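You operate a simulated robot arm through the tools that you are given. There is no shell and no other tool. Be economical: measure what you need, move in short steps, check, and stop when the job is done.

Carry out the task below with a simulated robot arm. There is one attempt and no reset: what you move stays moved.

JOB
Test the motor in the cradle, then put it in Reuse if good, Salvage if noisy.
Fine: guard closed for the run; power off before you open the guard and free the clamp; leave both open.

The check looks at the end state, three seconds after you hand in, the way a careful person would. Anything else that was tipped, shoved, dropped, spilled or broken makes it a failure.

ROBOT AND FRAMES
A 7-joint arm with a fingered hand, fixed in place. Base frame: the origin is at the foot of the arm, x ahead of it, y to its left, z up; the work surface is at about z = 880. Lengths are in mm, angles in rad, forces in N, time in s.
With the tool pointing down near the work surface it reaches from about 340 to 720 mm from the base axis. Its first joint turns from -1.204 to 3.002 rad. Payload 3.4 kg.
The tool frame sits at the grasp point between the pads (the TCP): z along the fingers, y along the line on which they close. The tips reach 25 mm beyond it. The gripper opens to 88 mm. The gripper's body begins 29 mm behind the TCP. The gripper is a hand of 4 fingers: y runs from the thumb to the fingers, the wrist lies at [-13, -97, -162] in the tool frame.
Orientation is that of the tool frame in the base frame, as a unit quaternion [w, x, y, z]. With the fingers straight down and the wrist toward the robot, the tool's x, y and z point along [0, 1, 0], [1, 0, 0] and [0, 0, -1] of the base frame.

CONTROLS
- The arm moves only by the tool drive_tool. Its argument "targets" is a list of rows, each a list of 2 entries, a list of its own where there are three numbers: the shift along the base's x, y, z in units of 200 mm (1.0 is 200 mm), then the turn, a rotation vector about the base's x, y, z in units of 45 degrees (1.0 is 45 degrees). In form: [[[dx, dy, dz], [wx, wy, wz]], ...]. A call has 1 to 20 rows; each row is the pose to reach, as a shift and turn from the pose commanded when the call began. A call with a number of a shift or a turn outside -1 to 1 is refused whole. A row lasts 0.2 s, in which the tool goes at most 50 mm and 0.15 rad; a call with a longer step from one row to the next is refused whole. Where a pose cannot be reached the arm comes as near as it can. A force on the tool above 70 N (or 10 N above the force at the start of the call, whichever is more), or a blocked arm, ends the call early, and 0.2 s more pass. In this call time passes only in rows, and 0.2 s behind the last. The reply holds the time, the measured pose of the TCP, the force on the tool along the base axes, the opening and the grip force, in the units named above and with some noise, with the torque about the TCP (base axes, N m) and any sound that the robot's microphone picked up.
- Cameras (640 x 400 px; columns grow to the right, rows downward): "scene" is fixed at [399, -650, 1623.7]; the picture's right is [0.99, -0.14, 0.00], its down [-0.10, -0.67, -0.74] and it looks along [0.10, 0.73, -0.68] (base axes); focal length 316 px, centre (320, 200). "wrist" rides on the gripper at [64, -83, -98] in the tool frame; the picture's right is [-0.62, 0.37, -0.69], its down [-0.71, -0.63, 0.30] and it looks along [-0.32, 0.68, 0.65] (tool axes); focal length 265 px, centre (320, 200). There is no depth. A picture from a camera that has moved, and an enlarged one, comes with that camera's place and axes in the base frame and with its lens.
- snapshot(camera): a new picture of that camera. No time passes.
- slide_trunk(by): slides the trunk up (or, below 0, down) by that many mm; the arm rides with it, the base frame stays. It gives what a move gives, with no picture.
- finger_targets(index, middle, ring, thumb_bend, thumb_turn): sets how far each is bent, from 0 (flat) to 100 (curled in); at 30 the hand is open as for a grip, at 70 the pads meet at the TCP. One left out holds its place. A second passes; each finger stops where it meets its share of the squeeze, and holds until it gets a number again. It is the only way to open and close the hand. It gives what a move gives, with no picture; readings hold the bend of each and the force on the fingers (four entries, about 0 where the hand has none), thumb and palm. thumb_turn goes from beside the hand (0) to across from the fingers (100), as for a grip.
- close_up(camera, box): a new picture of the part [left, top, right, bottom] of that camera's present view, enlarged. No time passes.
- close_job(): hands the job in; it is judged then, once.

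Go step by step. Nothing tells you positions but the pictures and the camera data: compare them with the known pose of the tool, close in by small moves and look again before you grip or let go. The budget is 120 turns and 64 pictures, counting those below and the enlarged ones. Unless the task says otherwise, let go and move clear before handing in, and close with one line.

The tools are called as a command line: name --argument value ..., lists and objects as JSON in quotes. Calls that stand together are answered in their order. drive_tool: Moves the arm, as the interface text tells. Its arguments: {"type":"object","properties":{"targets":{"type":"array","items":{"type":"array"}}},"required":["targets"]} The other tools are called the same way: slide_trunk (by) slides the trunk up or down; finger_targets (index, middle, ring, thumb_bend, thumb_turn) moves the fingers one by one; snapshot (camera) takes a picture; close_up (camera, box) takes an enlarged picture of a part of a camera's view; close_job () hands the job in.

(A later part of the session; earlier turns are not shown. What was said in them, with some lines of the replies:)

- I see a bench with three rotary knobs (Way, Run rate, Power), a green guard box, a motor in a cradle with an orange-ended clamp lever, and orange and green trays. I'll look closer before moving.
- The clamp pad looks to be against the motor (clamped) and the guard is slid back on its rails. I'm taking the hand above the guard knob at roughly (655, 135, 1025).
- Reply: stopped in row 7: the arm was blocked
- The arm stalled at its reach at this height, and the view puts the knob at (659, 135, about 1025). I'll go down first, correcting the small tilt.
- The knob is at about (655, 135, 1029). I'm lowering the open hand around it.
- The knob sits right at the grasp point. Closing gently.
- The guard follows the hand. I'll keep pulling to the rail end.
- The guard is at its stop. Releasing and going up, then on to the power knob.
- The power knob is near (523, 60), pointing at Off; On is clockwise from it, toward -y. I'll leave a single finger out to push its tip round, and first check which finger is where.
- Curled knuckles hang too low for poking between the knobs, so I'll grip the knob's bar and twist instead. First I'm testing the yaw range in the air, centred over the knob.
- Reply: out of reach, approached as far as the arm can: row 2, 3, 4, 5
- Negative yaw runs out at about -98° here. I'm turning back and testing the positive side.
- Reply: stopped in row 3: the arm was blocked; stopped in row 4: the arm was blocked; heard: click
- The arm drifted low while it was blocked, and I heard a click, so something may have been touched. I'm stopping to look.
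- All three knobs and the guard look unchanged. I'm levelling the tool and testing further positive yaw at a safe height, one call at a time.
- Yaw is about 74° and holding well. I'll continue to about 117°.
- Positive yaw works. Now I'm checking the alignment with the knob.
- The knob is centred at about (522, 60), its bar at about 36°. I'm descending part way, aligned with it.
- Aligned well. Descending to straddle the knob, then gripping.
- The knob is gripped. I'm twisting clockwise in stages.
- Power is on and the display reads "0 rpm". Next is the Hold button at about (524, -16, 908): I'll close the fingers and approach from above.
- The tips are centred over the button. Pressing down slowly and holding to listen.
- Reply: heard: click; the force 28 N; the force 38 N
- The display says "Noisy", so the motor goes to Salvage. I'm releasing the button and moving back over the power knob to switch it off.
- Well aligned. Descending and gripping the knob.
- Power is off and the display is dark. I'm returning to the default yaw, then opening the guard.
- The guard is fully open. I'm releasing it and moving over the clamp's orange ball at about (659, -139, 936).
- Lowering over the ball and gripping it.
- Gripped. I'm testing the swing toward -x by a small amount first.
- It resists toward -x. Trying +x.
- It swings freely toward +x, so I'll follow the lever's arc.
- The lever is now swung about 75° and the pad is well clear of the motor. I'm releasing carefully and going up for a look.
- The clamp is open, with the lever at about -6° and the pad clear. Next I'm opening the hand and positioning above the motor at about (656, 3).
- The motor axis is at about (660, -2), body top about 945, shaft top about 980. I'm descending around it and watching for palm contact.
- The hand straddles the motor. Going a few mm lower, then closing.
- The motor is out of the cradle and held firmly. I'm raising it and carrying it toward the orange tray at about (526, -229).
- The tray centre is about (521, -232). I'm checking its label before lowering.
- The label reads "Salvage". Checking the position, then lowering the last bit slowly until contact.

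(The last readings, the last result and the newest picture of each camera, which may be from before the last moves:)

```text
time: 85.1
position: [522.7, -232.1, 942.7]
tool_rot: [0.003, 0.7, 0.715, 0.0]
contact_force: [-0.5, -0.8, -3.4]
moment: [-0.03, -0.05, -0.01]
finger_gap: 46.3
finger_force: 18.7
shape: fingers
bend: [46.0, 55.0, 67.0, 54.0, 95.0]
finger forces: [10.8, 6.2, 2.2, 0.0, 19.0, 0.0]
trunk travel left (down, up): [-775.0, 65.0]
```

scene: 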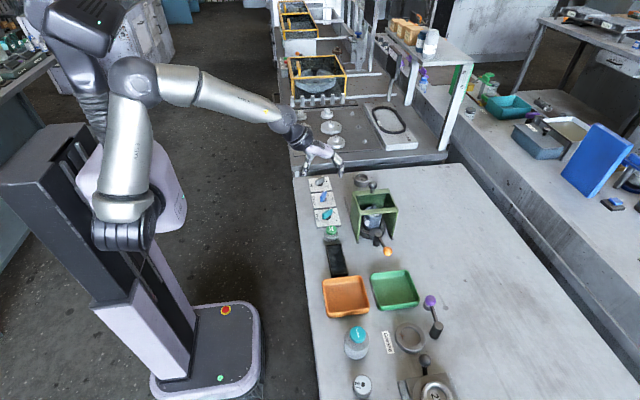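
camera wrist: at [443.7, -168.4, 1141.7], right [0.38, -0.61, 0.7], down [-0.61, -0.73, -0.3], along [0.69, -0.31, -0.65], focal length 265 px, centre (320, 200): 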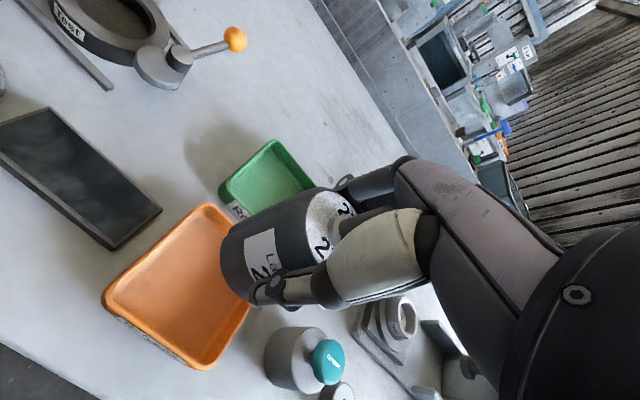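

drive_tool --targets '[[[0, 0, -0.01], [0, 0, 0]], [[0, 0, -0.02], [0, 0, 0]]]'

```text
time: 85.7
position: [521.2, -229.6, 941.9]
tool_rot: [0.007, 0.7, 0.714, 0.002]
contact_force: [0.8, -0.4, 15.2]
moment: [-0.08, -0.26, -0.04]
finger_gap: 46.2
finger_force: 20.4
shape: fingers
bend: [46.0, 55.0, 67.0, 54.0, 95.0]
finger forces: [11.7, 7.2, 2.9, 0.0, 19.1, 0.0]
trunk travel left (down, up): [-775.0, 65.0]
```

The motor is on the tray floor. I'm easing the load slightly, opening the hand and lifting clear.

drive_tool --targets '[[[0, 0, 0.012], [0, 0, 0]]]'

finger_targets --index 30 --middle 30 --ring 30 --thumb_bend 30

drive_tool --targets '[[[0, 0, 0.1], [0, 0, 0]], [[0, 0, 0.25], [0, 0, 0]], [[0, 0, 0.45], [0, 0, 0]], [[0, 0, 0.65], [0, 0, 0]], [[-0.2, 0.1, 0.75], [0, 0, 0]], [[-0.4, 0.2, 0.75], [0, 0, 0]]]'

close_up --camera "scene" --box '[295, 165, 455, 345]'

```text
time: 86.1
position: [521.3, -230.8, 942.1]
tool_rot: [0.004, 0.7, 0.715, 0.0]
contact_force: [2.4, -0.1, 7.8]
moment: [-0.06, -0.39, 0.01]
finger_gap: 46.4
finger_force: 20.5
shape: fingers
bend: [46.0, 55.0, 67.0, 54.0, 95.0]
finger forces: [12.0, 7.5, 2.8, 0.1, 19.2, 0.0]
trunk travel left (down, up): [-775.0, 65.0]
```

```text
time: 87.1
position: [520.8, -232.2, 941.9]
tool_rot: [0.004, 0.7, 0.714, 0.001]
contact_force: [0.3, 0.2, -0.2]
moment: [-0.01, 0.02, 0.03]
finger_gap: 84.3
finger_force: 0.1
shape: fingers
bend: [30.0, 30.0, 30.0, 30.0, 97.0]
finger forces: [0.0, 0.0, 0.1, 0.0, 0.1, 0.0]
trunk travel left (down, up): [-775.0, 65.0]
```

```text
time: 88.5
position: [483.4, -215.6, 1087.2]
tool_rot: [-0.003, 0.7, 0.714, -0.007]
contact_force: [0.2, -0.3, -0.7]
moment: [0.0, 0.01, -0.01]
finger_gap: 84.3
finger_force: 0.1
shape: fingers
bend: [30.0, 30.0, 30.0, 30.0, 97.0]
finger forces: [0.1, 0.0, 0.0, 0.1, 0.1, 0.0]
out of reach, approached as far as the arm can: row 5, 6
trunk travel left (down, up): [-775.0, 65.0]
```

```text
2.22 times, centred on (375, 255) of scene
camera zoom: at [399.0, -650.0, 1623.7], right [0.99, -0.14, 0.0], down [-0.1, -0.67, -0.74], along [0.1, 0.73, -0.68], focal length 701 px, centre (198, 78)
```

zoom: 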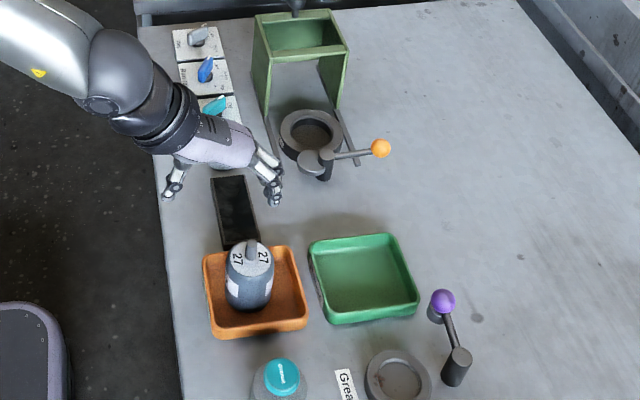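

The motor stands upright in Salvage, the guard and clamp are open, the power is off and the hand is clear. Handing in.

close_job

```text
The job is handed in.
```

The motor tested noisy and is now in the Salvage tray. The guard was closed for the run, power was turned off before I opened anything, and the guard and clamp are both left open.
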